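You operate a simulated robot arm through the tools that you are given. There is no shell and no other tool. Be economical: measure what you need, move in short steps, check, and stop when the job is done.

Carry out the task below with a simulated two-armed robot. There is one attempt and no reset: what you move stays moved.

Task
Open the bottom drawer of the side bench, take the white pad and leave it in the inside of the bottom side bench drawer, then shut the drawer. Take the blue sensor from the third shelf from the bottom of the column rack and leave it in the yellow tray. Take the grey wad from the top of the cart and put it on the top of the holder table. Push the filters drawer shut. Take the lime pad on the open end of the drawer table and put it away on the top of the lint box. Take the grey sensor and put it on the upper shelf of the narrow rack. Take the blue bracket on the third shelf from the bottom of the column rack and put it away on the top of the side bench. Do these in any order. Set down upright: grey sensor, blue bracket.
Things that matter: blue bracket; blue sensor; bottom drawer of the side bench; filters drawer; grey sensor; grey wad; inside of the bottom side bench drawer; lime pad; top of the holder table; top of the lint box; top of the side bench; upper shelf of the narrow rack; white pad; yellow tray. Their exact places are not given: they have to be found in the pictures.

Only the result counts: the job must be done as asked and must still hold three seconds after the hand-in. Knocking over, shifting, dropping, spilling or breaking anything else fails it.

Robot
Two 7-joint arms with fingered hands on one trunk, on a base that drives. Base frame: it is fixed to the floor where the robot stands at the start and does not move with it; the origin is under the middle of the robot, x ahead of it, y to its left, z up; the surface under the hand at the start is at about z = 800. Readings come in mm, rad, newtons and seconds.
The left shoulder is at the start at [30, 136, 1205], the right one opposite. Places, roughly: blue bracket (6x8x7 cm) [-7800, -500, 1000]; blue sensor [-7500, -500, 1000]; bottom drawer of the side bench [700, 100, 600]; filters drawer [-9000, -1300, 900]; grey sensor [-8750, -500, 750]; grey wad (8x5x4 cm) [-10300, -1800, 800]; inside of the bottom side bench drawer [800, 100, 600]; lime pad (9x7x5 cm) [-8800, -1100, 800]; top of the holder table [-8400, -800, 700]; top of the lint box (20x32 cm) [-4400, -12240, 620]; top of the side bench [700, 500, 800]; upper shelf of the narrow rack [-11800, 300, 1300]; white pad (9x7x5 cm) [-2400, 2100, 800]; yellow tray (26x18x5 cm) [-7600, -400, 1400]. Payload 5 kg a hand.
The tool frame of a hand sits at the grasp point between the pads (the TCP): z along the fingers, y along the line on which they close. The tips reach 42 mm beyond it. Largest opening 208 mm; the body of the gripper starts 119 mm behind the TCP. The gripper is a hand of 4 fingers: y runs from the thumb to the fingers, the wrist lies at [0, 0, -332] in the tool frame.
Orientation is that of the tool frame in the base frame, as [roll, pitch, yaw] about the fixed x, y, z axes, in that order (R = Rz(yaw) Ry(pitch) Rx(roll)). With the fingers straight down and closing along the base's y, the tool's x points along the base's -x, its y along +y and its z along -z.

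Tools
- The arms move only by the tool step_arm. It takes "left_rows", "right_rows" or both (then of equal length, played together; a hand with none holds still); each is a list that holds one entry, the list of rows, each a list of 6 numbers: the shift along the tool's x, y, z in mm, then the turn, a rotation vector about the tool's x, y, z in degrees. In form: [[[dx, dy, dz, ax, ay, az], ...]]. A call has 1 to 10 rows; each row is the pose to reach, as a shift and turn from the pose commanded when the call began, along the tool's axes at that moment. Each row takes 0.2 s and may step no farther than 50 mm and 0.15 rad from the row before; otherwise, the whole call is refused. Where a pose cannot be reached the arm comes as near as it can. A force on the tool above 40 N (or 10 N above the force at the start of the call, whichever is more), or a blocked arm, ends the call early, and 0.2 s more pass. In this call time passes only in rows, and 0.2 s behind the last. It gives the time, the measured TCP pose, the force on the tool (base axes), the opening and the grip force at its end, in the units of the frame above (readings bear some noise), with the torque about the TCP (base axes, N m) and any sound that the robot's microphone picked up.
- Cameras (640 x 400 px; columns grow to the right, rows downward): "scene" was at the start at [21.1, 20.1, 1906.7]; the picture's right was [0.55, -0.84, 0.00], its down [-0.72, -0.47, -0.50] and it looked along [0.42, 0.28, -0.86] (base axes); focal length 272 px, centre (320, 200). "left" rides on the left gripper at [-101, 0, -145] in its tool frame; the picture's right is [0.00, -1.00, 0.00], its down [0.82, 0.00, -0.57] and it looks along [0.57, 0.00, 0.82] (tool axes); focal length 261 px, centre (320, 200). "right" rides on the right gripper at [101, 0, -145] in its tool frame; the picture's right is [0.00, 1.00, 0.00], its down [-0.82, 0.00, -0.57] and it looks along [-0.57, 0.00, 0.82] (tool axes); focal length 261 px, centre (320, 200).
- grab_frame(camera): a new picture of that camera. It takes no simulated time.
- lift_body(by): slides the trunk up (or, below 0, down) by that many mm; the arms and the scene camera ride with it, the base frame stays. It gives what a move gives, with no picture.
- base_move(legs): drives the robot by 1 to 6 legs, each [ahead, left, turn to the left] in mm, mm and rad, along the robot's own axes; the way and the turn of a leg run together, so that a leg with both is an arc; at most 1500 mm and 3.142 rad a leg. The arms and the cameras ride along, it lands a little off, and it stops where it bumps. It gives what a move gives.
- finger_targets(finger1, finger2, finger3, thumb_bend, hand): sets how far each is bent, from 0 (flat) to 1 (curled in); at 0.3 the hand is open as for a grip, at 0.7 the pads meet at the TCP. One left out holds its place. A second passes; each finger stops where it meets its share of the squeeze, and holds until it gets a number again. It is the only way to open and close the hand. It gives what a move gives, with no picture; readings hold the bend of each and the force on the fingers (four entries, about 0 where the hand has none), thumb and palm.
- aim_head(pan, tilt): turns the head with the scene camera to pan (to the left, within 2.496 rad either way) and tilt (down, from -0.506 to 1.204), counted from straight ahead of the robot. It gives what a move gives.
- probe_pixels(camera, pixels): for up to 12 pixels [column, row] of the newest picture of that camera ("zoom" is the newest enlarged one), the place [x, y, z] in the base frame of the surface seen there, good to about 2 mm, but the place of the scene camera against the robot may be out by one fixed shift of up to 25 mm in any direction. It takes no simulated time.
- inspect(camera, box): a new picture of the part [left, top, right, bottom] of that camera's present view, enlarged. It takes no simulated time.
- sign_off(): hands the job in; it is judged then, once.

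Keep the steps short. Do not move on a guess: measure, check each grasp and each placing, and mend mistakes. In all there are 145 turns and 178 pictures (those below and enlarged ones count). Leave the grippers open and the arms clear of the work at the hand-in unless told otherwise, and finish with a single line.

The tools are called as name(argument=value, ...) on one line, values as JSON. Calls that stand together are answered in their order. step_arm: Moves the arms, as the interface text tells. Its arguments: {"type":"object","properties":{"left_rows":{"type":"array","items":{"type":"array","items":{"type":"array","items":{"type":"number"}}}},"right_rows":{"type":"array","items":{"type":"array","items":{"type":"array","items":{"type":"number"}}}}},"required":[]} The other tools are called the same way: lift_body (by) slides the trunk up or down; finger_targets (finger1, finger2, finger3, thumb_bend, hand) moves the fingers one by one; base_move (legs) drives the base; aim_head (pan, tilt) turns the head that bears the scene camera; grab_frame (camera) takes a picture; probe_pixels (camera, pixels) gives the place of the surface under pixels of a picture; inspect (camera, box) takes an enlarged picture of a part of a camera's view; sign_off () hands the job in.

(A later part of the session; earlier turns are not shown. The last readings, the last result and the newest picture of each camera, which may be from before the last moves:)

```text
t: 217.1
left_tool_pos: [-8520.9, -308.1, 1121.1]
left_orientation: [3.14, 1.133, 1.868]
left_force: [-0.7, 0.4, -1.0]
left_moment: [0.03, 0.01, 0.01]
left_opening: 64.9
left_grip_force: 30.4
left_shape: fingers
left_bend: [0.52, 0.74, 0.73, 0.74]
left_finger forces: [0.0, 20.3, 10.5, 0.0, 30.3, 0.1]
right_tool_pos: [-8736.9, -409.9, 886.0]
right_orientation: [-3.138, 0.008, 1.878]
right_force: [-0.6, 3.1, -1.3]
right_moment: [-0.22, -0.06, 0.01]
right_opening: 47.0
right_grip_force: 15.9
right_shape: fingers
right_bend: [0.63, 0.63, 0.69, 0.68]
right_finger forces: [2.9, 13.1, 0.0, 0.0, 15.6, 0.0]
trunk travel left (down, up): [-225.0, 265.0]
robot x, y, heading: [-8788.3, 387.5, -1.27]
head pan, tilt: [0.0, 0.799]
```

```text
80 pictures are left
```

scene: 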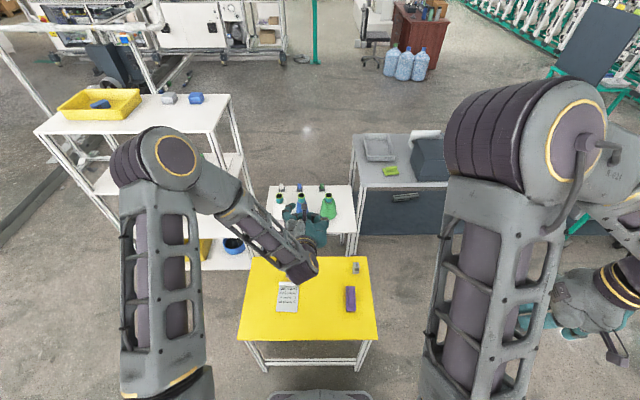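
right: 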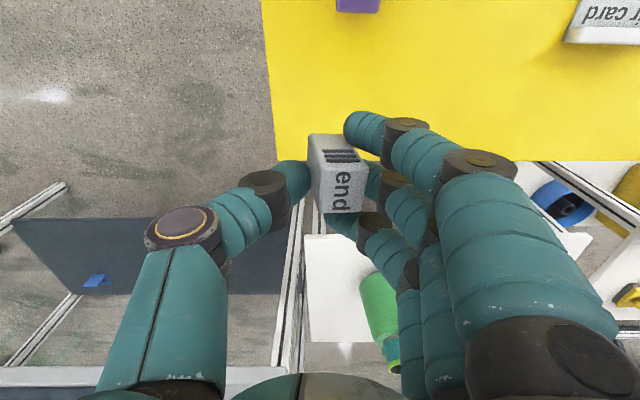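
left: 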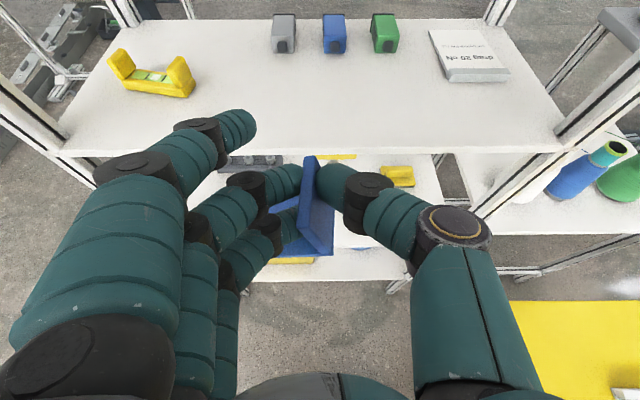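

It lifts cleanly at 16 N. I'll raise it further, back off and head toward the narrow rack.

lift_body(by=260)

base_move(legs=[[-250, 0, 0], [0, 0, -1.87], [1400, 0, 0]])

aim_head(pan=0.0, tilt=0.5)

grab_frame(camera="scene")

```text
t: 219.8
left_tool_pos: [-8521.0, -308.9, 1380.0]
left_orientation: [3.14, 1.13, 1.869]
left_force: [-0.6, -0.6, -1.6]
left_moment: [0.0, 0.01, -0.04]
left_opening: 64.7
left_grip_force: 30.3
left_shape: fingers
left_bend: [0.52, 0.74, 0.73, 0.74]
left_finger forces: [0.0, 20.3, 10.3, 0.1, 30.2, 0.0]
right_tool_pos: [-8735.5, -411.5, 1144.1]
right_orientation: [-3.137, 0.009, 1.877]
right_force: [0.2, 0.9, -0.6]
right_moment: [-0.02, 0.03, -0.01]
right_opening: 47.0
right_grip_force: 15.5
right_shape: fingers
right_bend: [0.63, 0.63, 0.69, 0.68]
right_finger forces: [2.9, 13.1, 0.0, 0.1, 15.7, 0.1]
trunk travel left (down, up): [-485.0, 5.0]
robot x, y, heading: [-8785.8, 384.8, -1.269]
head pan, tilt: [0.0, 0.799]
```

```text
t: 232.7
left_tool_pos: [-11017.1, 552.1, 1380.5]
left_orientation: [3.139, 1.131, 0.008]
left_force: [-0.2, -0.9, -2.1]
left_moment: [-0.01, -0.04, 0.0]
left_opening: 64.7
left_grip_force: 30.5
left_shape: fingers
left_bend: [0.52, 0.74, 0.73, 0.74]
left_finger forces: [0.1, 20.1, 10.0, 0.1, 29.7, 0.0]
right_tool_pos: [-11054.3, 788.5, 1143.5]
right_orientation: [-3.136, 0.009, 0.017]
right_force: [0.0, -0.3, -1.2]
right_moment: [0.01, 0.01, -0.01]
right_opening: 46.3
right_grip_force: 15.6
right_shape: fingers
right_bend: [0.64, 0.62, 0.69, 0.68]
right_finger forces: [1.8, 13.5, 0.0, 0.0, 15.1, 0.0]
trunk travel left (down, up): [-485.0, 5.0]
robot x, y, heading: [-10272.9, 610.9, -3.129]
head pan, tilt: [0.0, 0.799]
```

```text
t: 233.5
left_tool_pos: [-11016.2, 551.2, 1380.0]
left_orientation: [3.139, 1.131, 0.01]
left_force: [0.2, 0.6, -2.3]
left_moment: [0.0, 0.0, 0.0]
left_opening: 64.4
left_grip_force: 29.6
left_shape: fingers
left_bend: [0.52, 0.74, 0.73, 0.74]
left_finger forces: [0.0, 20.2, 10.3, 0.0, 29.7, 0.0]
right_tool_pos: [-11054.1, 788.1, 1143.6]
right_orientation: [-3.138, 0.01, 0.018]
right_force: [0.1, -0.4, -0.7]
right_moment: [-0.02, 0.01, 0.01]
right_opening: 46.4
right_grip_force: 15.0
right_shape: fingers
right_bend: [0.64, 0.62, 0.69, 0.68]
right_finger forces: [1.9, 13.5, 0.0, 0.1, 15.1, 0.0]
trunk travel left (down, up): [-485.0, 5.0]
robot x, y, heading: [-10275.1, 608.1, -3.133]
head pan, tilt: [0.0, 0.499]
```

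```text
79 pictures are left
```

scene: 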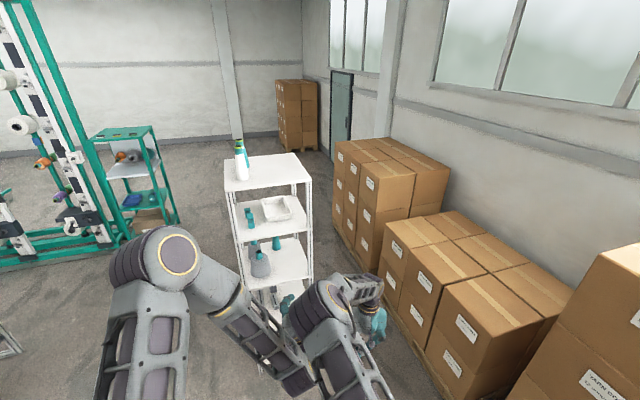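

I see the narrow rack with a bottle on its top shelf. I'll measure the shelf heights.

probe_pixels(camera="scene", pixels=[[280, 175], [300, 160], [260, 190], [310, 180], [226, 190], [290, 225], [260, 235], [285, 260], [297, 155], [232, 165], [242, 178]])

inspect(camera="scene", box=[200, 120, 360, 320])

```text
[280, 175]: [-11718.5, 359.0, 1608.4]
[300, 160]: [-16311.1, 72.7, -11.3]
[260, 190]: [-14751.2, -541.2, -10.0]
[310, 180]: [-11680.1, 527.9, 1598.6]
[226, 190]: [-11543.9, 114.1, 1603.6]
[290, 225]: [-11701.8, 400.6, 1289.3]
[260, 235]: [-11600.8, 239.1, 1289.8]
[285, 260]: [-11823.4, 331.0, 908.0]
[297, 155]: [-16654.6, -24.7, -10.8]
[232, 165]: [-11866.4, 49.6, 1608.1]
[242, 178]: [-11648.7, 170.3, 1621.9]
```

```text
2.00 times, centred on (280, 220) of scene
```

zoom: 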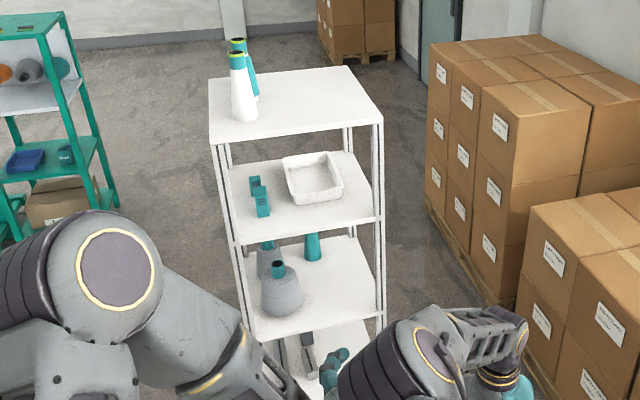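

The top shelf is at z≈1616 and the next at z≈1300, so the "upper shelf" at 1300 is the second from the top, with only 290 mm above it. I'll zoom on its front strip to find a free spot.

inspect(camera="scene", box=[222, 185, 322, 250])

probe_pixels(camera="zoom", pixels=[[85, 350], [560, 225], [330, 295], [255, 120], [270, 190], [320, 250], [400, 235], [470, 205], [150, 260], [170, 120], [100, 300], [220, 260]])

```text
6.15 times, centred on (272, 218) of scene
```

zoom: 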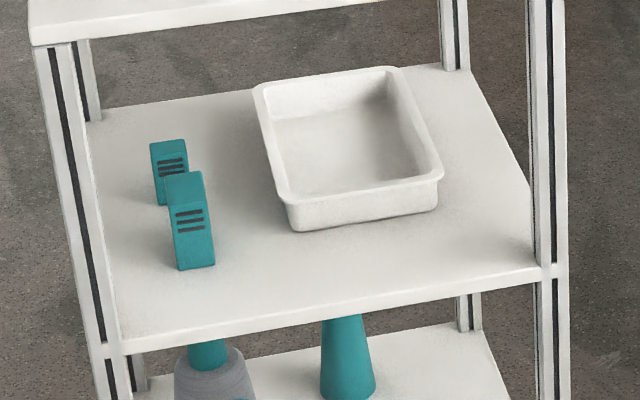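

```text
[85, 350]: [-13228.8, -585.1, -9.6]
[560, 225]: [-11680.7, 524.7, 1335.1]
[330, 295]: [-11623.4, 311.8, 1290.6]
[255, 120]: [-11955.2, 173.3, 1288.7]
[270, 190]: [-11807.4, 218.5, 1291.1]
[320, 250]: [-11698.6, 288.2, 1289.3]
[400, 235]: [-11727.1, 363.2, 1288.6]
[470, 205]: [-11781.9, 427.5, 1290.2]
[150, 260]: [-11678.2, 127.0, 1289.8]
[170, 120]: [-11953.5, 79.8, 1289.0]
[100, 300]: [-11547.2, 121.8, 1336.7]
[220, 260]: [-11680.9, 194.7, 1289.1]
```

There's a free strip in front of the white tray, around [-11653,305]. I'll place it there with the right hand tilted 30° so its wrist stays outside. First I'll move the left hand with the bracket well to the left, then raise and tilt the right hand.

step_arm(left_rows=[[[0, 42, 0, 0, 0, 0], [0, 84, 0, 0, 0, 0], [0, 126, 0, 0, 0, 0], [0, 168, 0, 0, 0, 0], [0, 210, 0, 0, 0, 0], [0, 252, 0, 0, 0, 0], [0, 294, 0, 0, 0, 0], [0, 320, 0, 0, 0, 0]]], right_rows=[[[0, 0, -40, 0, -3.8, 0], [0, 0, -80, 0, -7.5, 0], [0, 0, -120, 0, -11.3, 0], [0, 0, -160, 0, -15, 0], [0, 0, -200, 0, -18.8, 0], [0, 0, -240, 0, -22.5, 0], [0, 0, -275, 0, -26.3, 0], [0, 0, -310, 0, -30, 0]]])

base_move(legs=[[0, 0, 0.309], [350, 60, 0]])

aim_head(pan=-0.2, tilt=0.65)

grab_frame(camera="scene")

grab_frame(camera="right")

```text
t: 235.3
left_tool_pos: [-11013.0, 231.9, 1382.2]
left_orientation: [3.139, 1.133, 0.007]
left_force: [0.2, 0.2, -0.9]
left_moment: [-0.02, -0.06, 0.09]
left_opening: 64.5
left_grip_force: 30.5
left_shape: fingers
left_bend: [0.52, 0.73, 0.73, 0.74]
left_finger forces: [0.1, 20.1, 10.3, 0.0, 29.9, 0.0]
right_tool_pos: [-11049.4, 787.0, 1455.2]
right_orientation: [-3.134, 0.535, 0.021]
right_force: [0.7, -0.2, -0.9]
right_moment: [0.06, 0.1, -0.03]
right_opening: 46.3
right_grip_force: 15.2
right_shape: fingers
right_bend: [0.64, 0.62, 0.69, 0.68]
right_finger forces: [1.6, 13.6, 0.0, 0.1, 15.2, 0.1]
trunk travel left (down, up): [-485.0, 5.0]
robot x, y, heading: [-10273.9, 611.8, -3.129]
head pan, tilt: [0.0, 0.499]
```

```text
t: 238.6
left_tool_pos: [-11176.1, -144.4, 1380.3]
left_orientation: [3.139, 1.131, 0.321]
left_force: [-0.1, 0.2, -2.7]
left_moment: [0.02, 0.04, -0.01]
left_opening: 64.5
left_grip_force: 30.0
left_shape: fingers
left_bend: [0.52, 0.73, 0.73, 0.74]
left_finger forces: [0.0, 20.0, 10.3, 0.0, 29.9, 0.0]
right_tool_pos: [-11380.0, 373.1, 1453.4]
right_orientation: [-3.135, 0.531, 0.33]
right_force: [0.7, -0.3, -0.5]
right_moment: [0.01, 0.01, -0.02]
right_opening: 46.0
right_grip_force: 15.3
right_shape: fingers
right_bend: [0.64, 0.62, 0.69, 0.68]
right_finger forces: [1.7, 13.7, 0.0, 0.0, 15.0, 0.0]
trunk travel left (down, up): [-485.0, 5.0]
robot x, y, heading: [-10584.7, 444.6, -2.821]
head pan, tilt: [0.0, 0.499]
```

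```text
t: 239.3
left_tool_pos: [-11177.3, -143.9, 1381.1]
left_orientation: [3.141, 1.13, 0.318]
left_force: [-0.9, -0.9, -1.7]
left_moment: [0.02, 0.02, -0.01]
left_opening: 64.9
left_grip_force: 29.8
left_shape: fingers
left_bend: [0.52, 0.73, 0.73, 0.74]
left_finger forces: [0.0, 20.0, 10.4, 0.0, 29.9, 0.0]
right_tool_pos: [-11381.8, 372.9, 1453.4]
right_orientation: [-3.135, 0.533, 0.33]
right_force: [-0.7, -0.9, -1.1]
right_moment: [0.03, -0.01, 0.0]
right_opening: 46.0
right_grip_force: 14.9
right_shape: fingers
right_bend: [0.64, 0.62, 0.69, 0.68]
right_finger forces: [1.7, 13.5, 0.0, 0.0, 15.0, 0.0]
trunk travel left (down, up): [-485.0, 5.0]
robot x, y, heading: [-10582.2, 445.3, -2.82]
head pan, tilt: [-0.201, 0.649]
```

```text
76 pictures are left
```

scene: 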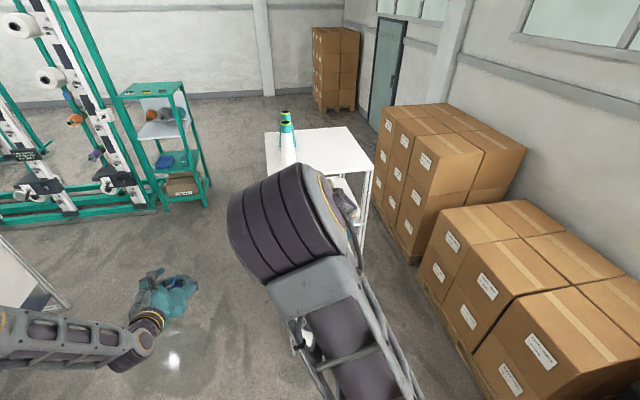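

```text
75 pictures are left
```

right: 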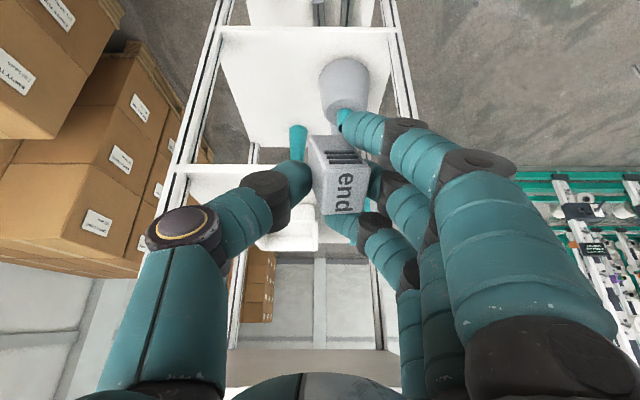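

The sensor is still firm. I'll measure the shelf edges with the hand camera before going in.

probe_pixels(camera="right", pixels=[[205, 168], [240, 172], [275, 168], [240, 200], [290, 240], [310, 230], [270, 352], [340, 355], [300, 32], [390, 170], [215, 165], [350, 380]])

inspect(camera="right", box=[160, 120, 420, 280])

```text
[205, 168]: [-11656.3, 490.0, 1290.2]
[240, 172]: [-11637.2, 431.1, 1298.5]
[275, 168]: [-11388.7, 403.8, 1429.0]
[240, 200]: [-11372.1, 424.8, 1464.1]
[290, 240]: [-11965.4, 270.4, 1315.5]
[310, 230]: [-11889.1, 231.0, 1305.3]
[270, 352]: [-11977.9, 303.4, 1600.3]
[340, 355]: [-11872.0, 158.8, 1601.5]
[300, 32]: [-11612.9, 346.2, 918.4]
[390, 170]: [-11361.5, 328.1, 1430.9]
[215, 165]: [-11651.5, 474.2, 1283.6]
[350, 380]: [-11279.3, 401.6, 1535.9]
```

```text
2.46 times, centred on (290, 200) of right
```

zoom: 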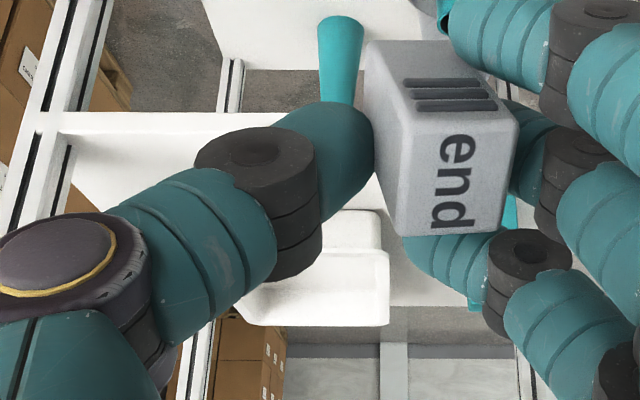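

The shelf top is z≈1299 and the shelf above starts at z≈1600. I'll lower the hand to z 1390, drive in 270, and look.

step_arm(right_rows=[[[16, 0, 27, 0, 0, 0], [32, 0, 55, 0, 0, 0]]])

base_move(legs=[[255, -20, 0]])

grab_frame(camera="right")

grab_frame(camera="left")

```text
t: 239.9
left_tool_pos: [-11177.9, -144.0, 1381.0]
left_orientation: [3.138, 1.129, 0.318]
left_force: [-0.4, 0.0, -1.2]
left_moment: [0.0, -0.04, 0.06]
left_opening: 64.6
left_grip_force: 30.2
left_shape: fingers
left_bend: [0.52, 0.73, 0.73, 0.74]
left_finger forces: [0.0, 20.0, 10.2, 0.1, 29.9, 0.0]
right_tool_pos: [-11383.3, 373.4, 1389.7]
right_orientation: [-3.136, 0.534, 0.33]
right_force: [-0.3, -0.6, -1.3]
right_moment: [0.02, -0.05, -0.02]
right_opening: 45.7
right_grip_force: 15.2
right_shape: fingers
right_bend: [0.64, 0.62, 0.69, 0.68]
right_finger forces: [1.7, 13.6, 0.1, 0.1, 14.9, 0.0]
trunk travel left (down, up): [-485.0, 5.0]
robot x, y, heading: [-10585.3, 446.2, -2.819]
head pan, tilt: [-0.201, 0.649]
```

```text
t: 241.8
left_tool_pos: [-11426.4, -205.2, 1382.1]
left_orientation: [3.14, 1.13, 0.318]
left_force: [0.1, -0.2, -1.3]
left_moment: [0.05, 0.03, -0.01]
left_opening: 64.5
left_grip_force: 30.3
left_shape: fingers
left_bend: [0.52, 0.73, 0.73, 0.74]
left_finger forces: [0.0, 20.0, 10.4, 0.0, 29.7, 0.0]
right_tool_pos: [-11630.1, 312.7, 1390.4]
right_orientation: [-3.134, 0.535, 0.328]
right_force: [0.2, 0.2, 0.0]
right_moment: [0.01, 0.05, -0.01]
right_opening: 45.9
right_grip_force: 14.3
right_shape: fingers
right_bend: [0.64, 0.62, 0.69, 0.68]
right_finger forces: [1.7, 13.6, 0.1, 0.0, 15.0, 0.1]
trunk travel left (down, up): [-485.0, 5.0]
robot x, y, heading: [-10834.1, 381.8, -2.823]
head pan, tilt: [-0.201, 0.649]
```

```text
73 pictures are left
```

right: 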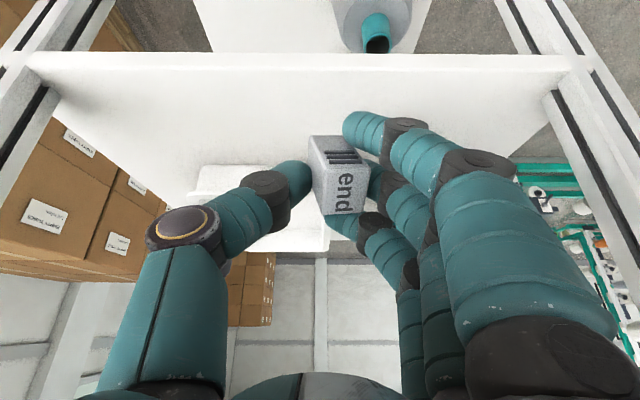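

```text
72 pictures are left
```

left: 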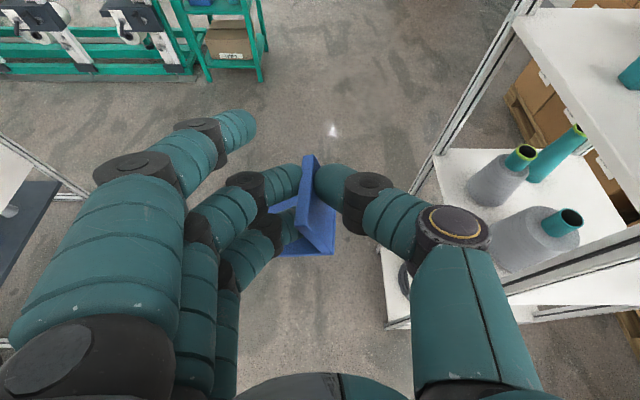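

All clear and centred on the strip. I'll reduce the tilt to 20°, then lower gently until the sensor touches the shelf.

step_arm(right_rows=[[[1, 0, 11, 0, 5, 0], [2, 0, 22, 0, 10.6, 0], [4, 0, 29, 0, 10.6, 0], [6, 0, 33, 0, 10.6, 0], [8, 0, 37, 0, 10.6, 0], [10, 0, 40, 0, 10.6, 0]]])

grab_frame(camera="right")

```text
t: 243.2
left_tool_pos: [-11424.3, -204.2, 1381.4]
left_orientation: [3.141, 1.13, 0.317]
left_force: [0.3, 0.5, -1.6]
left_moment: [-0.02, -0.06, 0.04]
left_opening: 64.7
left_grip_force: 29.9
left_shape: fingers
left_bend: [0.52, 0.73, 0.73, 0.74]
left_finger forces: [0.0, 20.0, 10.2, 0.1, 29.7, 0.1]
right_tool_pos: [-11642.4, 306.3, 1358.9]
right_orientation: [-3.14, 0.358, 0.327]
right_force: [7.8, -0.1, 25.2]
right_moment: [-0.26, -1.43, 0.06]
right_opening: 42.6
right_grip_force: 26.5
right_shape: fingers
right_bend: [0.64, 0.62, 0.69, 0.68]
right_finger forces: [24.0, 13.6, 0.0, 0.1, 16.2, 0.0]
trunk travel left (down, up): [-485.0, 5.0]
robot x, y, heading: [-10832.3, 379.9, -2.822]
head pan, tilt: [-0.201, 0.649]
stopped in row 6 (right hand): the force on the tool passed its limit at 43 N (the readings are from after the stop); the commanded pose is now the measured one
```

```text
71 pictures are left
```

right: 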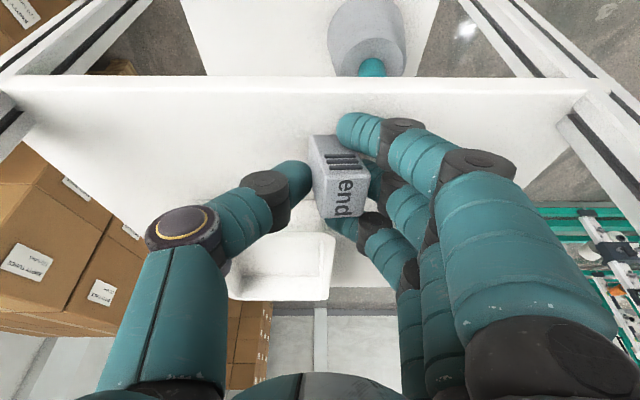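

Finger 1's tip has met the shelf and the sensor is at or just above it. I'll ease up slightly, go to 16° tilt and 12 mm back, then open a little.

step_arm(right_rows=[[[10, 0, -7, 0, 4.5, 0], [11, 0, -5, 0, 4.5, 0]]])

finger_targets(hand="right", finger1=0.58, finger2=0.58, finger3=0.58, thumb_bend=0.62)

grab_frame(camera="right")

```text
t: 243.9
left_tool_pos: [-11423.3, -205.5, 1382.2]
left_orientation: [3.141, 1.133, 0.318]
left_force: [0.1, -0.4, -1.7]
left_moment: [0.02, 0.03, -0.02]
left_opening: 64.7
left_grip_force: 29.9
left_shape: fingers
left_bend: [0.52, 0.73, 0.73, 0.74]
left_finger forces: [0.0, 20.0, 10.2, 0.1, 29.7, 0.1]
right_tool_pos: [-11624.7, 313.2, 1356.3]
right_orientation: [-3.14, 0.271, 0.327]
right_force: [20.9, 7.3, 4.6]
right_moment: [-1.81, 5.78, -0.06]
right_opening: 42.0
right_grip_force: 15.9
right_shape: fingers
right_bend: [0.66, 0.62, 0.69, 0.67]
right_finger forces: [1.8, 14.8, 0.0, 0.0, 15.6, 0.0]
trunk travel left (down, up): [-485.0, 5.0]
robot x, y, heading: [-10834.3, 378.5, -2.817]
head pan, tilt: [-0.201, 0.649]
stopped in row 2 (right hand): the force on the tool passed its limit at 41 N (the readings are from after the stop); the commanded pose is now the measured one
```

```text
t: 244.9
left_tool_pos: [-11421.2, -203.9, 1383.6]
left_orientation: [3.139, 1.132, 0.318]
left_force: [-0.1, 0.1, -1.5]
left_moment: [-0.01, 0.02, 0.01]
left_opening: 64.7
left_grip_force: 29.6
left_shape: fingers
left_bend: [0.52, 0.73, 0.73, 0.74]
left_finger forces: [0.0, 19.9, 10.1, 0.1, 29.8, 0.1]
right_tool_pos: [-11625.4, 312.8, 1356.6]
right_orientation: [-3.137, 0.272, 0.328]
right_force: [27.1, 9.4, 9.2]
right_moment: [-0.64, 4.53, 0.22]
right_opening: 59.2
right_grip_force: 6.7
right_shape: fingers
right_bend: [0.62, 0.57, 0.57, 0.62]
right_finger forces: [14.3, 0.1, 0.0, 0.0, 0.0, 0.0]
trunk travel left (down, up): [-485.0, 5.0]
robot x, y, heading: [-10836.4, 383.5, -2.822]
head pan, tilt: [-0.201, 0.649]
```

```text
70 pictures are left
```

right: 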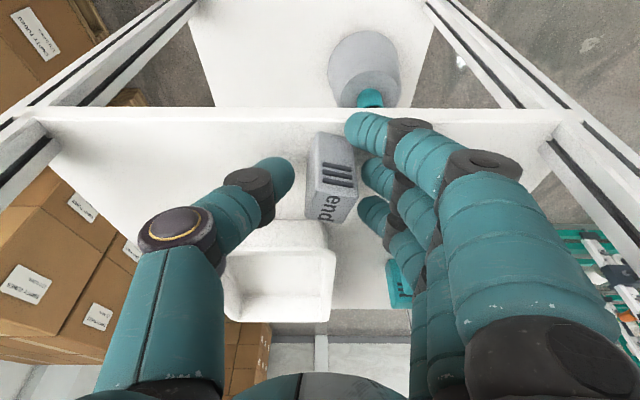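

The sensor now stands free on the shelf, and my hand just leans on the shelf edge above. I'll open a bit more and draw straight back off it.

finger_targets(hand="right", finger1=0.53, finger2=0.53, finger3=0.53, thumb_bend=0.55)

grab_frame(camera="right")

step_arm(right_rows=[[[15, 0, -6, 0, 0, 0], [30, 0, -11, 0, 0, 0], [55, 0, -18, 0, 0, 0], [85, 0, -26, 0, 0, 0], [120, 0, -35, 0, 0, 0], [160, 0, -45, 0, 0, 0]]])

grab_frame(camera="right")

```text
t: 245.9
left_tool_pos: [-11422.4, -204.7, 1383.9]
left_orientation: [3.139, 1.133, 0.318]
left_force: [0.3, 0.7, -1.8]
left_moment: [0.05, 0.01, 0.01]
left_opening: 64.4
left_grip_force: 30.0
left_shape: fingers
left_bend: [0.52, 0.73, 0.73, 0.74]
left_finger forces: [0.1, 20.0, 10.2, 0.0, 29.7, 0.0]
right_tool_pos: [-11624.9, 313.5, 1356.9]
right_orientation: [-3.139, 0.273, 0.326]
right_force: [27.4, 9.3, 4.4]
right_moment: [-1.23, 6.45, 0.12]
right_opening: 80.6
right_grip_force: 6.0
right_shape: fingers
right_bend: [0.58, 0.53, 0.53, 0.55]
right_finger forces: [13.1, 0.1, 0.1, 0.0, 0.1, 0.0]
trunk travel left (down, up): [-485.0, 5.0]
robot x, y, heading: [-10834.7, 380.1, -2.821]
head pan, tilt: [-0.201, 0.649]
```

```text
69 pictures are left
```

right: 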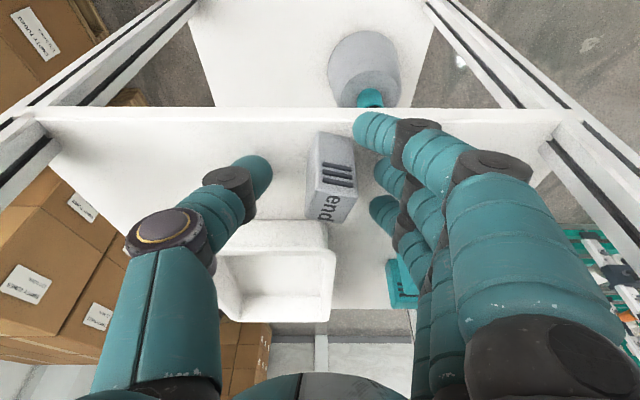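

```text
t: 247.3
left_tool_pos: [-11423.3, -204.7, 1381.5]
left_orientation: [3.139, 1.13, 0.317]
left_force: [1.2, -0.1, -2.3]
left_moment: [-0.03, -0.06, 0.03]
left_opening: 64.5
left_grip_force: 29.7
left_shape: fingers
left_bend: [0.52, 0.73, 0.73, 0.74]
left_finger forces: [0.0, 20.1, 10.2, 0.1, 29.8, 0.1]
right_tool_pos: [-11470.7, 365.4, 1356.6]
right_orientation: [-3.14, 0.272, 0.328]
right_force: [0.9, 0.4, -0.5]
right_moment: [-0.04, 0.1, 0.02]
right_opening: 99.2
right_grip_force: 0.1
right_shape: fingers
right_bend: [0.53, 0.53, 0.53, 0.55]
right_finger forces: [0.1, 0.0, 0.1, 0.0, 0.0, 0.0]
trunk travel left (down, up): [-485.0, 5.0]
robot x, y, heading: [-10836.5, 383.4, -2.824]
head pan, tilt: [-0.201, 0.649]
```

```text
68 pictures are left
```

right: 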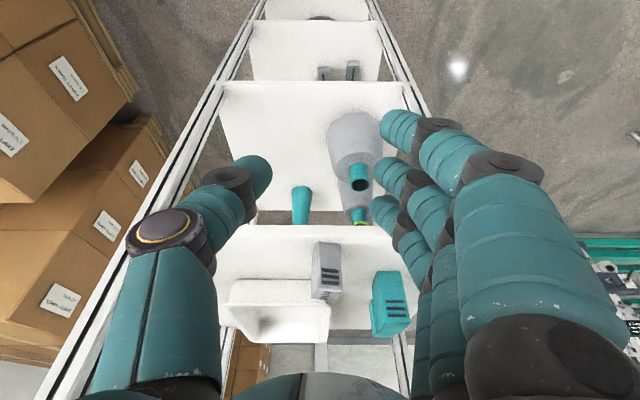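

The grey sensor stands upright on the upper shelf. Next I'll back away, turn to face −y toward the cart, lower the trunk, and look.

base_move(legs=[[-500, 0, 0], [0, 0, 1.25]])

lift_body(by=-200)

aim_head(pan=0.25, tilt=0.4)

grab_frame(camera="scene")

```text
t: 253.3
left_tool_pos: [-9997.2, -212.1, 1381.1]
left_orientation: [3.137, 1.132, 1.558]
left_force: [0.1, -0.2, -3.0]
left_moment: [0.01, 0.02, 0.02]
left_opening: 64.5
left_grip_force: 29.6
left_shape: fingers
left_bend: [0.52, 0.73, 0.73, 0.75]
left_finger forces: [0.0, 19.7, 9.8, 0.1, 29.0, 0.0]
right_tool_pos: [-10550.9, -70.9, 1354.9]
right_orientation: [-3.139, 0.271, 1.568]
right_force: [-0.8, 0.3, -0.4]
right_moment: [0.01, 0.03, -0.01]
right_opening: 99.6
right_grip_force: 0.1
right_shape: fingers
right_bend: [0.53, 0.53, 0.53, 0.55]
right_finger forces: [0.1, 0.1, 0.0, 0.0, 0.1, 0.0]
trunk travel left (down, up): [-485.0, 5.0]
robot x, y, heading: [-10360.9, 537.6, -1.58]
head pan, tilt: [-0.201, 0.649]
```

```text
t: 255.5
left_tool_pos: [-9996.8, -210.3, 1182.2]
left_orientation: [3.139, 1.131, 1.559]
left_force: [-0.4, 0.5, -1.6]
left_moment: [0.04, -0.01, 0.01]
left_opening: 64.2
left_grip_force: 29.1
left_shape: fingers
left_bend: [0.52, 0.73, 0.73, 0.75]
left_finger forces: [0.0, 19.7, 9.9, 0.0, 28.9, 0.0]
right_tool_pos: [-10551.9, -70.5, 1156.1]
right_orientation: [-3.138, 0.27, 1.569]
right_force: [-0.1, -0.3, -0.7]
right_moment: [0.0, -0.01, -0.01]
right_opening: 99.6
right_grip_force: 0.0
right_shape: fingers
right_bend: [0.53, 0.53, 0.53, 0.55]
right_finger forces: [0.0, 0.0, 0.1, 0.0, 0.0, 0.0]
trunk travel left (down, up): [-285.0, 205.0]
robot x, y, heading: [-10360.8, 535.8, -1.585]
head pan, tilt: [-0.201, 0.649]
```

```text
t: 256.4
left_tool_pos: [-9996.9, -211.2, 1181.0]
left_orientation: [3.141, 1.133, 1.558]
left_force: [0.4, 0.6, -1.1]
left_moment: [0.05, 0.03, -0.01]
left_opening: 64.5
left_grip_force: 29.1
left_shape: fingers
left_bend: [0.52, 0.73, 0.73, 0.75]
left_finger forces: [0.1, 19.7, 9.9, 0.0, 28.9, 0.0]
right_tool_pos: [-10550.8, -70.8, 1155.2]
right_orientation: [-3.138, 0.271, 1.567]
right_force: [-0.4, 0.5, -0.5]
right_moment: [-0.01, -0.02, 0.04]
right_opening: 99.4
right_grip_force: 0.1
right_shape: fingers
right_bend: [0.53, 0.53, 0.53, 0.55]
right_finger forces: [0.0, 0.0, 0.0, 0.0, 0.1, 0.1]
trunk travel left (down, up): [-285.0, 205.0]
robot x, y, heading: [-10364.3, 539.0, -1.581]
head pan, tilt: [0.25, 0.4]
```

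```text
67 pictures are left
```

scene: 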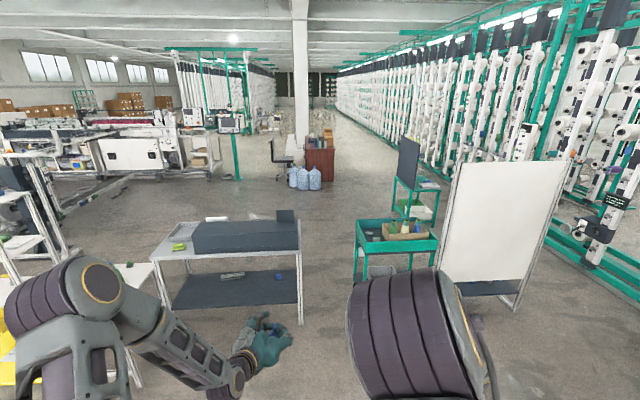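

The green cart is at (400,240) and the drawer table at (235,240), with the lime pad at its left end. I'll zoom and measure.

inspect(camera="scene", box=[150, 195, 450, 330])

probe_pixels(camera="zoom", pixels=[[60, 110], [95, 55], [200, 100], [310, 90], [290, 45], [480, 85], [540, 95], [600, 90], [495, 105], [440, 65], [160, 165], [290, 165]])

```text
2.13 times, centred on (300, 262) of scene
```

zoom: 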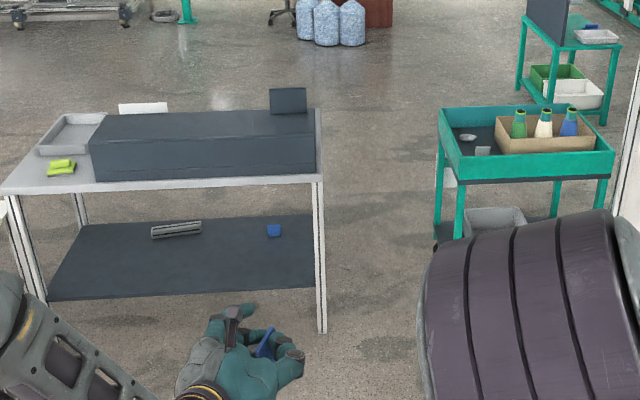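

```text
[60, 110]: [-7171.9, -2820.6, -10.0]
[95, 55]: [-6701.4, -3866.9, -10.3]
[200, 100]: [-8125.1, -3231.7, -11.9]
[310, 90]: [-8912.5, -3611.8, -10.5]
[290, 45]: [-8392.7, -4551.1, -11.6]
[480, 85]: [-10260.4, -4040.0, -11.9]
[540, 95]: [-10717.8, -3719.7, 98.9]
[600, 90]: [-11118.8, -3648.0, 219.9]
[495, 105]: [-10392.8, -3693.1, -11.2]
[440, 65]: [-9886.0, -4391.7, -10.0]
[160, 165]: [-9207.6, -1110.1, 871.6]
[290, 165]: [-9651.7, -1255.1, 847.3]
```

I'll probe again at the right zoom pixels, including the grey things in the cart at (467,137) and (483,150).

probe_pixels(camera="zoom", pixels=[[60, 167], [20, 190], [318, 175], [467, 137], [483, 150], [475, 143], [460, 165], [443, 112], [612, 155], [290, 100], [200, 160], [545, 145]])

inspect(camera="scene", box=[345, 205, 445, 265])

```text
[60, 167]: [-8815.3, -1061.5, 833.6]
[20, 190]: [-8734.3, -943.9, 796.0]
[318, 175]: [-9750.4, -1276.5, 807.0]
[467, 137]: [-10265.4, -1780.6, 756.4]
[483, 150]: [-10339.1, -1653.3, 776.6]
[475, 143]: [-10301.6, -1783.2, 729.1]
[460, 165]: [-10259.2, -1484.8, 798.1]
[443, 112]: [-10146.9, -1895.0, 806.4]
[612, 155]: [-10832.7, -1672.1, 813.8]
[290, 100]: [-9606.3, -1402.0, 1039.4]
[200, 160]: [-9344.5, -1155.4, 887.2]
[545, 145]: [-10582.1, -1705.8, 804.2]
```

```text
6.40 times, centred on (395, 235) of scene
```

zoom: 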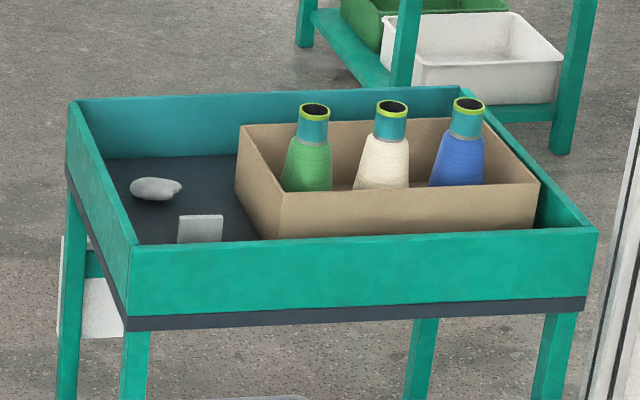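

The wad is the soft grey lump at about [-10250,-1768], top z≈768, inside the cart's 75 mm deep top. I'll drive up in line with the cart's front and look.

base_move(legs=[[0, 0, 0.32], [1240, -398, 0]])

aim_head(pan=-0.2, tilt=0.75)

grab_frame(camera="scene")

grab_frame(camera="right")

```text
t: 263.9
left_tool_pos: [-9786.2, -1357.8, 1181.5]
left_orientation: [3.139, 1.133, 1.879]
left_force: [-0.4, 0.7, -1.6]
left_moment: [0.04, 0.01, 0.01]
left_opening: 64.5
left_grip_force: 29.5
left_shape: fingers
left_bend: [0.52, 0.73, 0.73, 0.75]
left_finger forces: [0.1, 19.7, 9.8, 0.0, 29.0, 0.1]
right_tool_pos: [-10355.0, -1396.7, 1153.7]
right_orientation: [-3.138, 0.27, 1.887]
right_force: [-0.8, -0.2, -0.1]
right_moment: [0.01, -0.02, 0.01]
right_opening: 99.7
right_grip_force: 0.0
right_shape: fingers
right_bend: [0.53, 0.53, 0.53, 0.55]
right_finger forces: [0.0, 0.0, 0.1, 0.1, 0.0, 0.0]
trunk travel left (down, up): [-285.0, 205.0]
robot x, y, heading: [-10362.7, -759.3, -1.261]
head pan, tilt: [0.25, 0.4]
```

```text
t: 264.8
left_tool_pos: [-9786.8, -1356.2, 1181.1]
left_orientation: [3.14, 1.131, 1.877]
left_force: [0.0, 0.4, -1.3]
left_moment: [-0.01, 0.05, 0.02]
left_opening: 64.7
left_grip_force: 29.3
left_shape: fingers
left_bend: [0.52, 0.73, 0.73, 0.75]
left_finger forces: [0.0, 19.9, 9.7, 0.0, 28.9, 0.0]
right_tool_pos: [-10355.5, -1396.4, 1155.2]
right_orientation: [-3.138, 0.271, 1.887]
right_force: [-0.2, 0.2, -0.5]
right_moment: [0.02, -0.01, -0.03]
right_opening: 99.5
right_grip_force: 0.2
right_shape: fingers
right_bend: [0.53, 0.53, 0.53, 0.55]
right_finger forces: [0.1, 0.0, 0.0, 0.1, 0.1, 0.1]
trunk travel left (down, up): [-285.0, 205.0]
robot x, y, heading: [-10362.5, -759.9, -1.259]
head pan, tilt: [-0.201, 0.75]
```

```text
64 pictures are left
```

scene: 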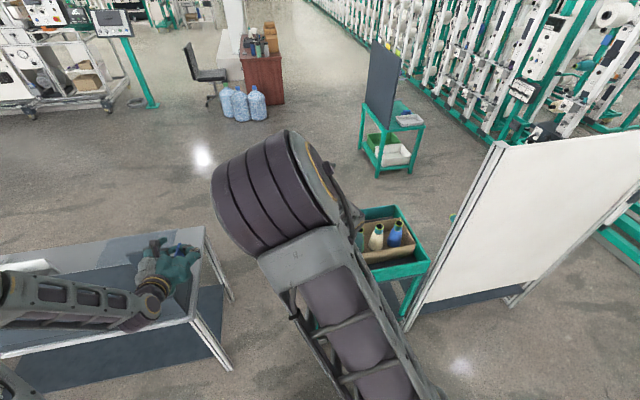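

```text
63 pictures are left
```

right: 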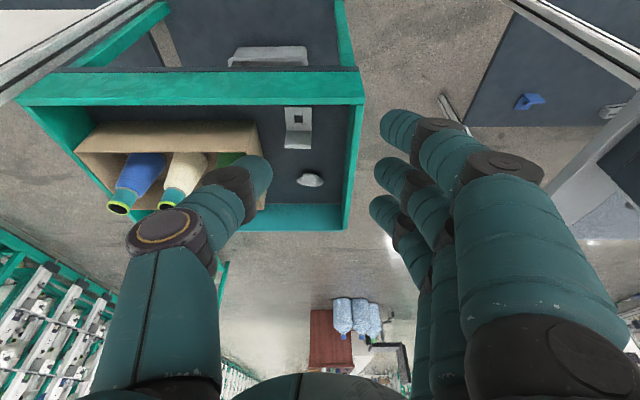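

The wad is at (310,180), between the cones' box and the cart's left wall. I'll measure the gaps.

inspect(camera="right", box=[240, 60, 380, 240])

probe_pixels(camera="right", pixels=[[310, 180], [298, 181], [322, 182], [310, 187], [340, 185], [350, 200], [262, 200], [258, 130], [297, 145], [335, 160], [320, 220], [297, 110]])

```text
2.22 times, centred on (310, 150) of right
```

zoom: 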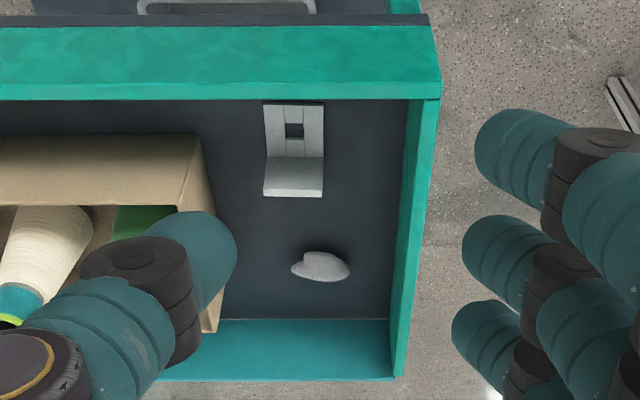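

```text
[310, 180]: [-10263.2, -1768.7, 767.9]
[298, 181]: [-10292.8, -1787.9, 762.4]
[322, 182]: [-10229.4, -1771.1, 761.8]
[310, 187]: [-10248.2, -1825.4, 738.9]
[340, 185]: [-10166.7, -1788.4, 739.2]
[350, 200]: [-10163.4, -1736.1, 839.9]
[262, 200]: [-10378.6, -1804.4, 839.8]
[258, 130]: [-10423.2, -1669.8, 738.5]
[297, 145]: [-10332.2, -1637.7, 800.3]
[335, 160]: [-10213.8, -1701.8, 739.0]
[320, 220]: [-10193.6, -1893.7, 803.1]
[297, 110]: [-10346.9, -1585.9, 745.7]
```

There's 65 mm to the wall and 85 mm to the box, enough for a part-closed hand. I'll come 235 nearer and bring the hand upright above the wad.

base_move(legs=[[235, 40, 0]])

finger_targets(hand="right", finger1=0.49, finger2=0.49, finger3=0.49, thumb_bend=0.49)

step_arm(right_rows=[[[-11, -9, 41, 0, 2.2, 0], [-23, -19, 82, 0, 4.4, 0], [-34, -29, 123, 0, 6.6, 0], [-46, -38, 163, 0, 8.9, 0], [-57, -48, 204, 0, 11.1, 0], [-68, -57, 245, 0, 13.3, 0], [-80, -67, 286, 0, 15.5, 0]]])

grab_frame(camera="right")

```text
t: 266.6
left_tool_pos: [-9675.0, -1569.3, 1179.5]
left_orientation: [3.14, 1.129, 1.877]
left_force: [0.4, -0.2, -2.1]
left_moment: [-0.04, 0.04, -0.03]
left_opening: 64.3
left_grip_force: 29.5
left_shape: fingers
left_bend: [0.52, 0.73, 0.73, 0.75]
left_finger forces: [0.1, 19.9, 9.8, 0.0, 29.0, 0.0]
right_tool_pos: [-10246.3, -1610.3, 1155.0]
right_orientation: [-3.137, 0.27, 1.889]
right_force: [0.5, 0.1, -0.1]
right_moment: [0.05, 0.04, -0.02]
right_opening: 99.5
right_grip_force: 0.1
right_shape: fingers
right_bend: [0.53, 0.53, 0.53, 0.55]
right_finger forces: [0.0, 0.0, 0.0, 0.0, 0.0, 0.1]
trunk travel left (down, up): [-285.0, 205.0]
robot x, y, heading: [-10254.1, -971.6, -1.263]
head pan, tilt: [-0.201, 0.75]
```

```text
t: 267.6
left_tool_pos: [-9675.3, -1568.1, 1180.3]
left_orientation: [3.139, 1.129, 1.88]
left_force: [0.9, 0.1, -1.7]
left_moment: [0.0, -0.01, -0.01]
left_opening: 64.4
left_grip_force: 29.4
left_shape: fingers
left_bend: [0.52, 0.73, 0.73, 0.75]
left_finger forces: [0.0, 19.8, 9.8, 0.1, 29.1, 0.0]
right_tool_pos: [-10244.7, -1607.8, 1155.2]
right_orientation: [-3.138, 0.27, 1.889]
right_force: [-0.1, -0.2, -1.1]
right_moment: [0.03, -0.01, 0.0]
right_opening: 124.7
right_grip_force: 0.0
right_shape: fingers
right_bend: [0.49, 0.49, 0.49, 0.49]
right_finger forces: [0.0, 0.0, 0.0, 0.1, 0.0, 0.0]
trunk travel left (down, up): [-285.0, 205.0]
robot x, y, heading: [-10256.3, -970.4, -1.265]
head pan, tilt: [-0.201, 0.75]
```

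```text
t: 269.2
left_tool_pos: [-9676.4, -1570.0, 1180.2]
left_orientation: [-3.141, 1.129, 1.877]
left_force: [-1.1, -0.4, -2.5]
left_moment: [0.1, -0.01, 0.11]
left_opening: 64.3
left_grip_force: 28.9
left_shape: fingers
left_bend: [0.52, 0.73, 0.73, 0.75]
left_finger forces: [0.1, 19.8, 9.8, 0.1, 29.1, 0.1]
right_tool_pos: [-10261.0, -1777.6, 901.3]
right_orientation: [-3.138, -0.002, 1.889]
right_force: [-0.3, -1.8, 0.1]
right_moment: [0.2, 0.07, -0.01]
right_opening: 124.9
right_grip_force: 0.1
right_shape: fingers
right_bend: [0.49, 0.49, 0.49, 0.49]
right_finger forces: [0.1, 0.0, 0.0, 0.0, 0.1, 0.1]
trunk travel left (down, up): [-285.0, 205.0]
robot x, y, heading: [-10253.5, -972.6, -1.264]
head pan, tilt: [-0.201, 0.75]
```

```text
61 pictures are left
```

right: 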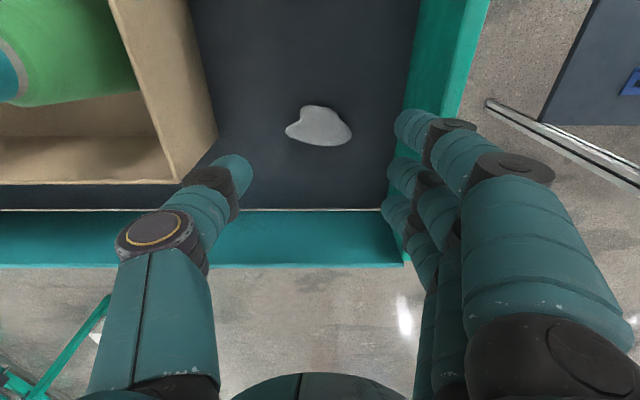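

Centred over the wad. I'll narrow the hand a little, go down 113 mm and close.

finger_targets(hand="right", finger1=0.53, finger2=0.53, finger3=0.53, thumb_bend=0.52)

step_arm(right_rows=[[[0, 0, 40, 0, 0, 0], [0, 0, 80, 0, 0, 0], [0, 0, 105, 0, 0, 0], [0, 0, 114, 0, 0, 0]]])

finger_targets(hand="right", finger1=0.78, finger2=0.78, finger3=0.78, thumb_bend=0.78)

grab_frame(camera="right")

```text
t: 270.2
left_tool_pos: [-9675.4, -1567.9, 1180.1]
left_orientation: [3.139, 1.132, 1.878]
left_force: [-0.2, -0.3, -0.9]
left_moment: [-0.01, 0.02, 0.03]
left_opening: 64.1
left_grip_force: 28.8
left_shape: fingers
left_bend: [0.52, 0.73, 0.73, 0.75]
left_finger forces: [0.1, 19.8, 9.8, 0.0, 28.9, 0.0]
right_tool_pos: [-10260.8, -1774.9, 901.2]
right_orientation: [-3.138, 0.0, 1.885]
right_force: [-1.0, -0.6, -0.5]
right_moment: [0.0, -0.01, -0.02]
right_opening: 108.7
right_grip_force: 0.0
right_shape: fingers
right_bend: [0.53, 0.53, 0.53, 0.52]
right_finger forces: [0.1, 0.1, 0.1, 0.1, 0.1, 0.0]
trunk travel left (down, up): [-285.0, 205.0]
robot x, y, heading: [-10258.0, -969.7, -1.261]
head pan, tilt: [-0.201, 0.75]
```

```text
t: 271.4
left_tool_pos: [-9675.3, -1565.7, 1182.1]
left_orientation: [3.141, 1.132, 1.878]
left_force: [1.0, -0.6, -0.9]
left_moment: [0.01, 0.01, -0.01]
left_opening: 64.3
left_grip_force: 28.9
left_shape: fingers
left_bend: [0.52, 0.73, 0.73, 0.75]
left_finger forces: [0.0, 19.8, 9.8, 0.1, 28.9, 0.0]
right_tool_pos: [-10260.7, -1777.5, 793.6]
right_orientation: [-3.138, 0.008, 1.887]
right_force: [-2.4, 6.5, 27.9]
right_moment: [1.1, 0.08, 0.21]
right_opening: 108.5
right_grip_force: 13.7
right_shape: fingers
right_bend: [0.53, 0.53, 0.53, 0.52]
right_finger forces: [12.0, 4.9, 0.8, 0.0, 9.4, 0.0]
trunk travel left (down, up): [-285.0, 205.0]
robot x, y, heading: [-10258.3, -971.9, -1.26]
head pan, tilt: [-0.201, 0.75]
stopped in row 4 (right hand): the force on the tool passed its limit at 45 N (the readings are from after the stop); the commanded pose is now the measured one
```

```text
t: 272.4
left_tool_pos: [-9676.2, -1566.6, 1181.1]
left_orientation: [3.139, 1.131, 1.877]
left_force: [-0.5, 0.4, -1.3]
left_moment: [0.0, 0.05, -0.02]
left_opening: 64.2
left_grip_force: 29.5
left_shape: fingers
left_bend: [0.52, 0.73, 0.73, 0.75]
left_finger forces: [0.0, 19.7, 9.7, 0.1, 28.9, 0.0]
right_tool_pos: [-10263.2, -1779.4, 791.0]
right_orientation: [-3.137, 0.008, 1.887]
right_force: [-17.3, -9.8, 24.6]
right_moment: [0.52, -1.49, -0.31]
right_opening: 32.5
right_grip_force: 40.5
right_shape: fingers
right_bend: [0.78, 0.49, 0.78, 0.65]
right_finger forces: [0.9, 47.5, 0.0, 0.0, 32.3, 0.0]
trunk travel left (down, up): [-285.0, 205.0]
robot x, y, heading: [-10259.1, -973.3, -1.266]
head pan, tilt: [-0.201, 0.75]
```

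```text
60 pictures are left
```

right: 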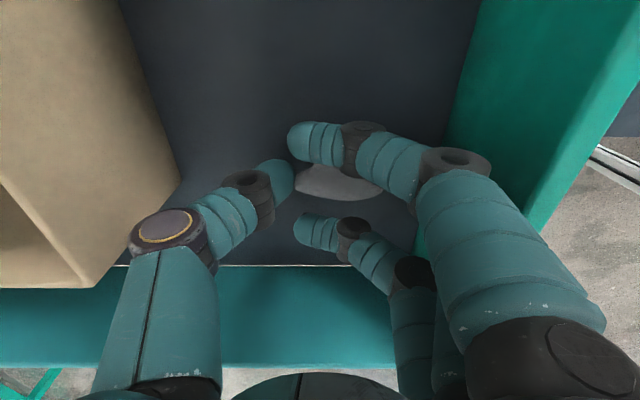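

The wad is gripped by finger 2 and the thumb. I'll lift slowly and check.

step_arm(right_rows=[[[0, 0, -10, 0, 0, 0], [0, 0, -30, 0, 0, 0], [0, 0, -70, 0, 0, 0], [0, 0, -115, 0, 0, 0], [0, 0, -160, 0, 0, 0], [0, 0, -205, 0, 0, 0], [0, 0, -250, 0, 0, 0]]])

grab_frame(camera="right")

```text
t: 274.0
left_tool_pos: [-9675.8, -1567.4, 1182.5]
left_orientation: [3.14, 1.131, 1.881]
left_force: [-0.2, 0.8, -2.2]
left_moment: [-0.04, 0.0, 0.0]
left_opening: 64.5
left_grip_force: 29.5
left_shape: fingers
left_bend: [0.52, 0.73, 0.73, 0.75]
left_finger forces: [0.0, 19.7, 9.7, 0.0, 28.9, 0.1]
right_tool_pos: [-10260.3, -1775.1, 1041.3]
right_orientation: [-3.139, 0.003, 1.888]
right_force: [-0.6, 0.7, -1.0]
right_moment: [-0.13, -0.01, -0.04]
right_opening: 29.3
right_grip_force: 24.7
right_shape: fingers
right_bend: [0.78, 0.49, 0.78, 0.71]
right_finger forces: [0.7, 23.5, 0.0, 0.0, 24.0, 0.1]
trunk travel left (down, up): [-285.0, 205.0]
robot x, y, heading: [-10253.4, -972.1, -1.262]
head pan, tilt: [-0.201, 0.75]
```

```text
59 pictures are left
```

right: 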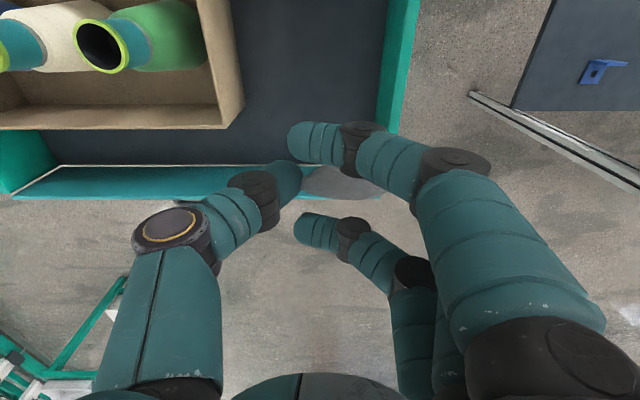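

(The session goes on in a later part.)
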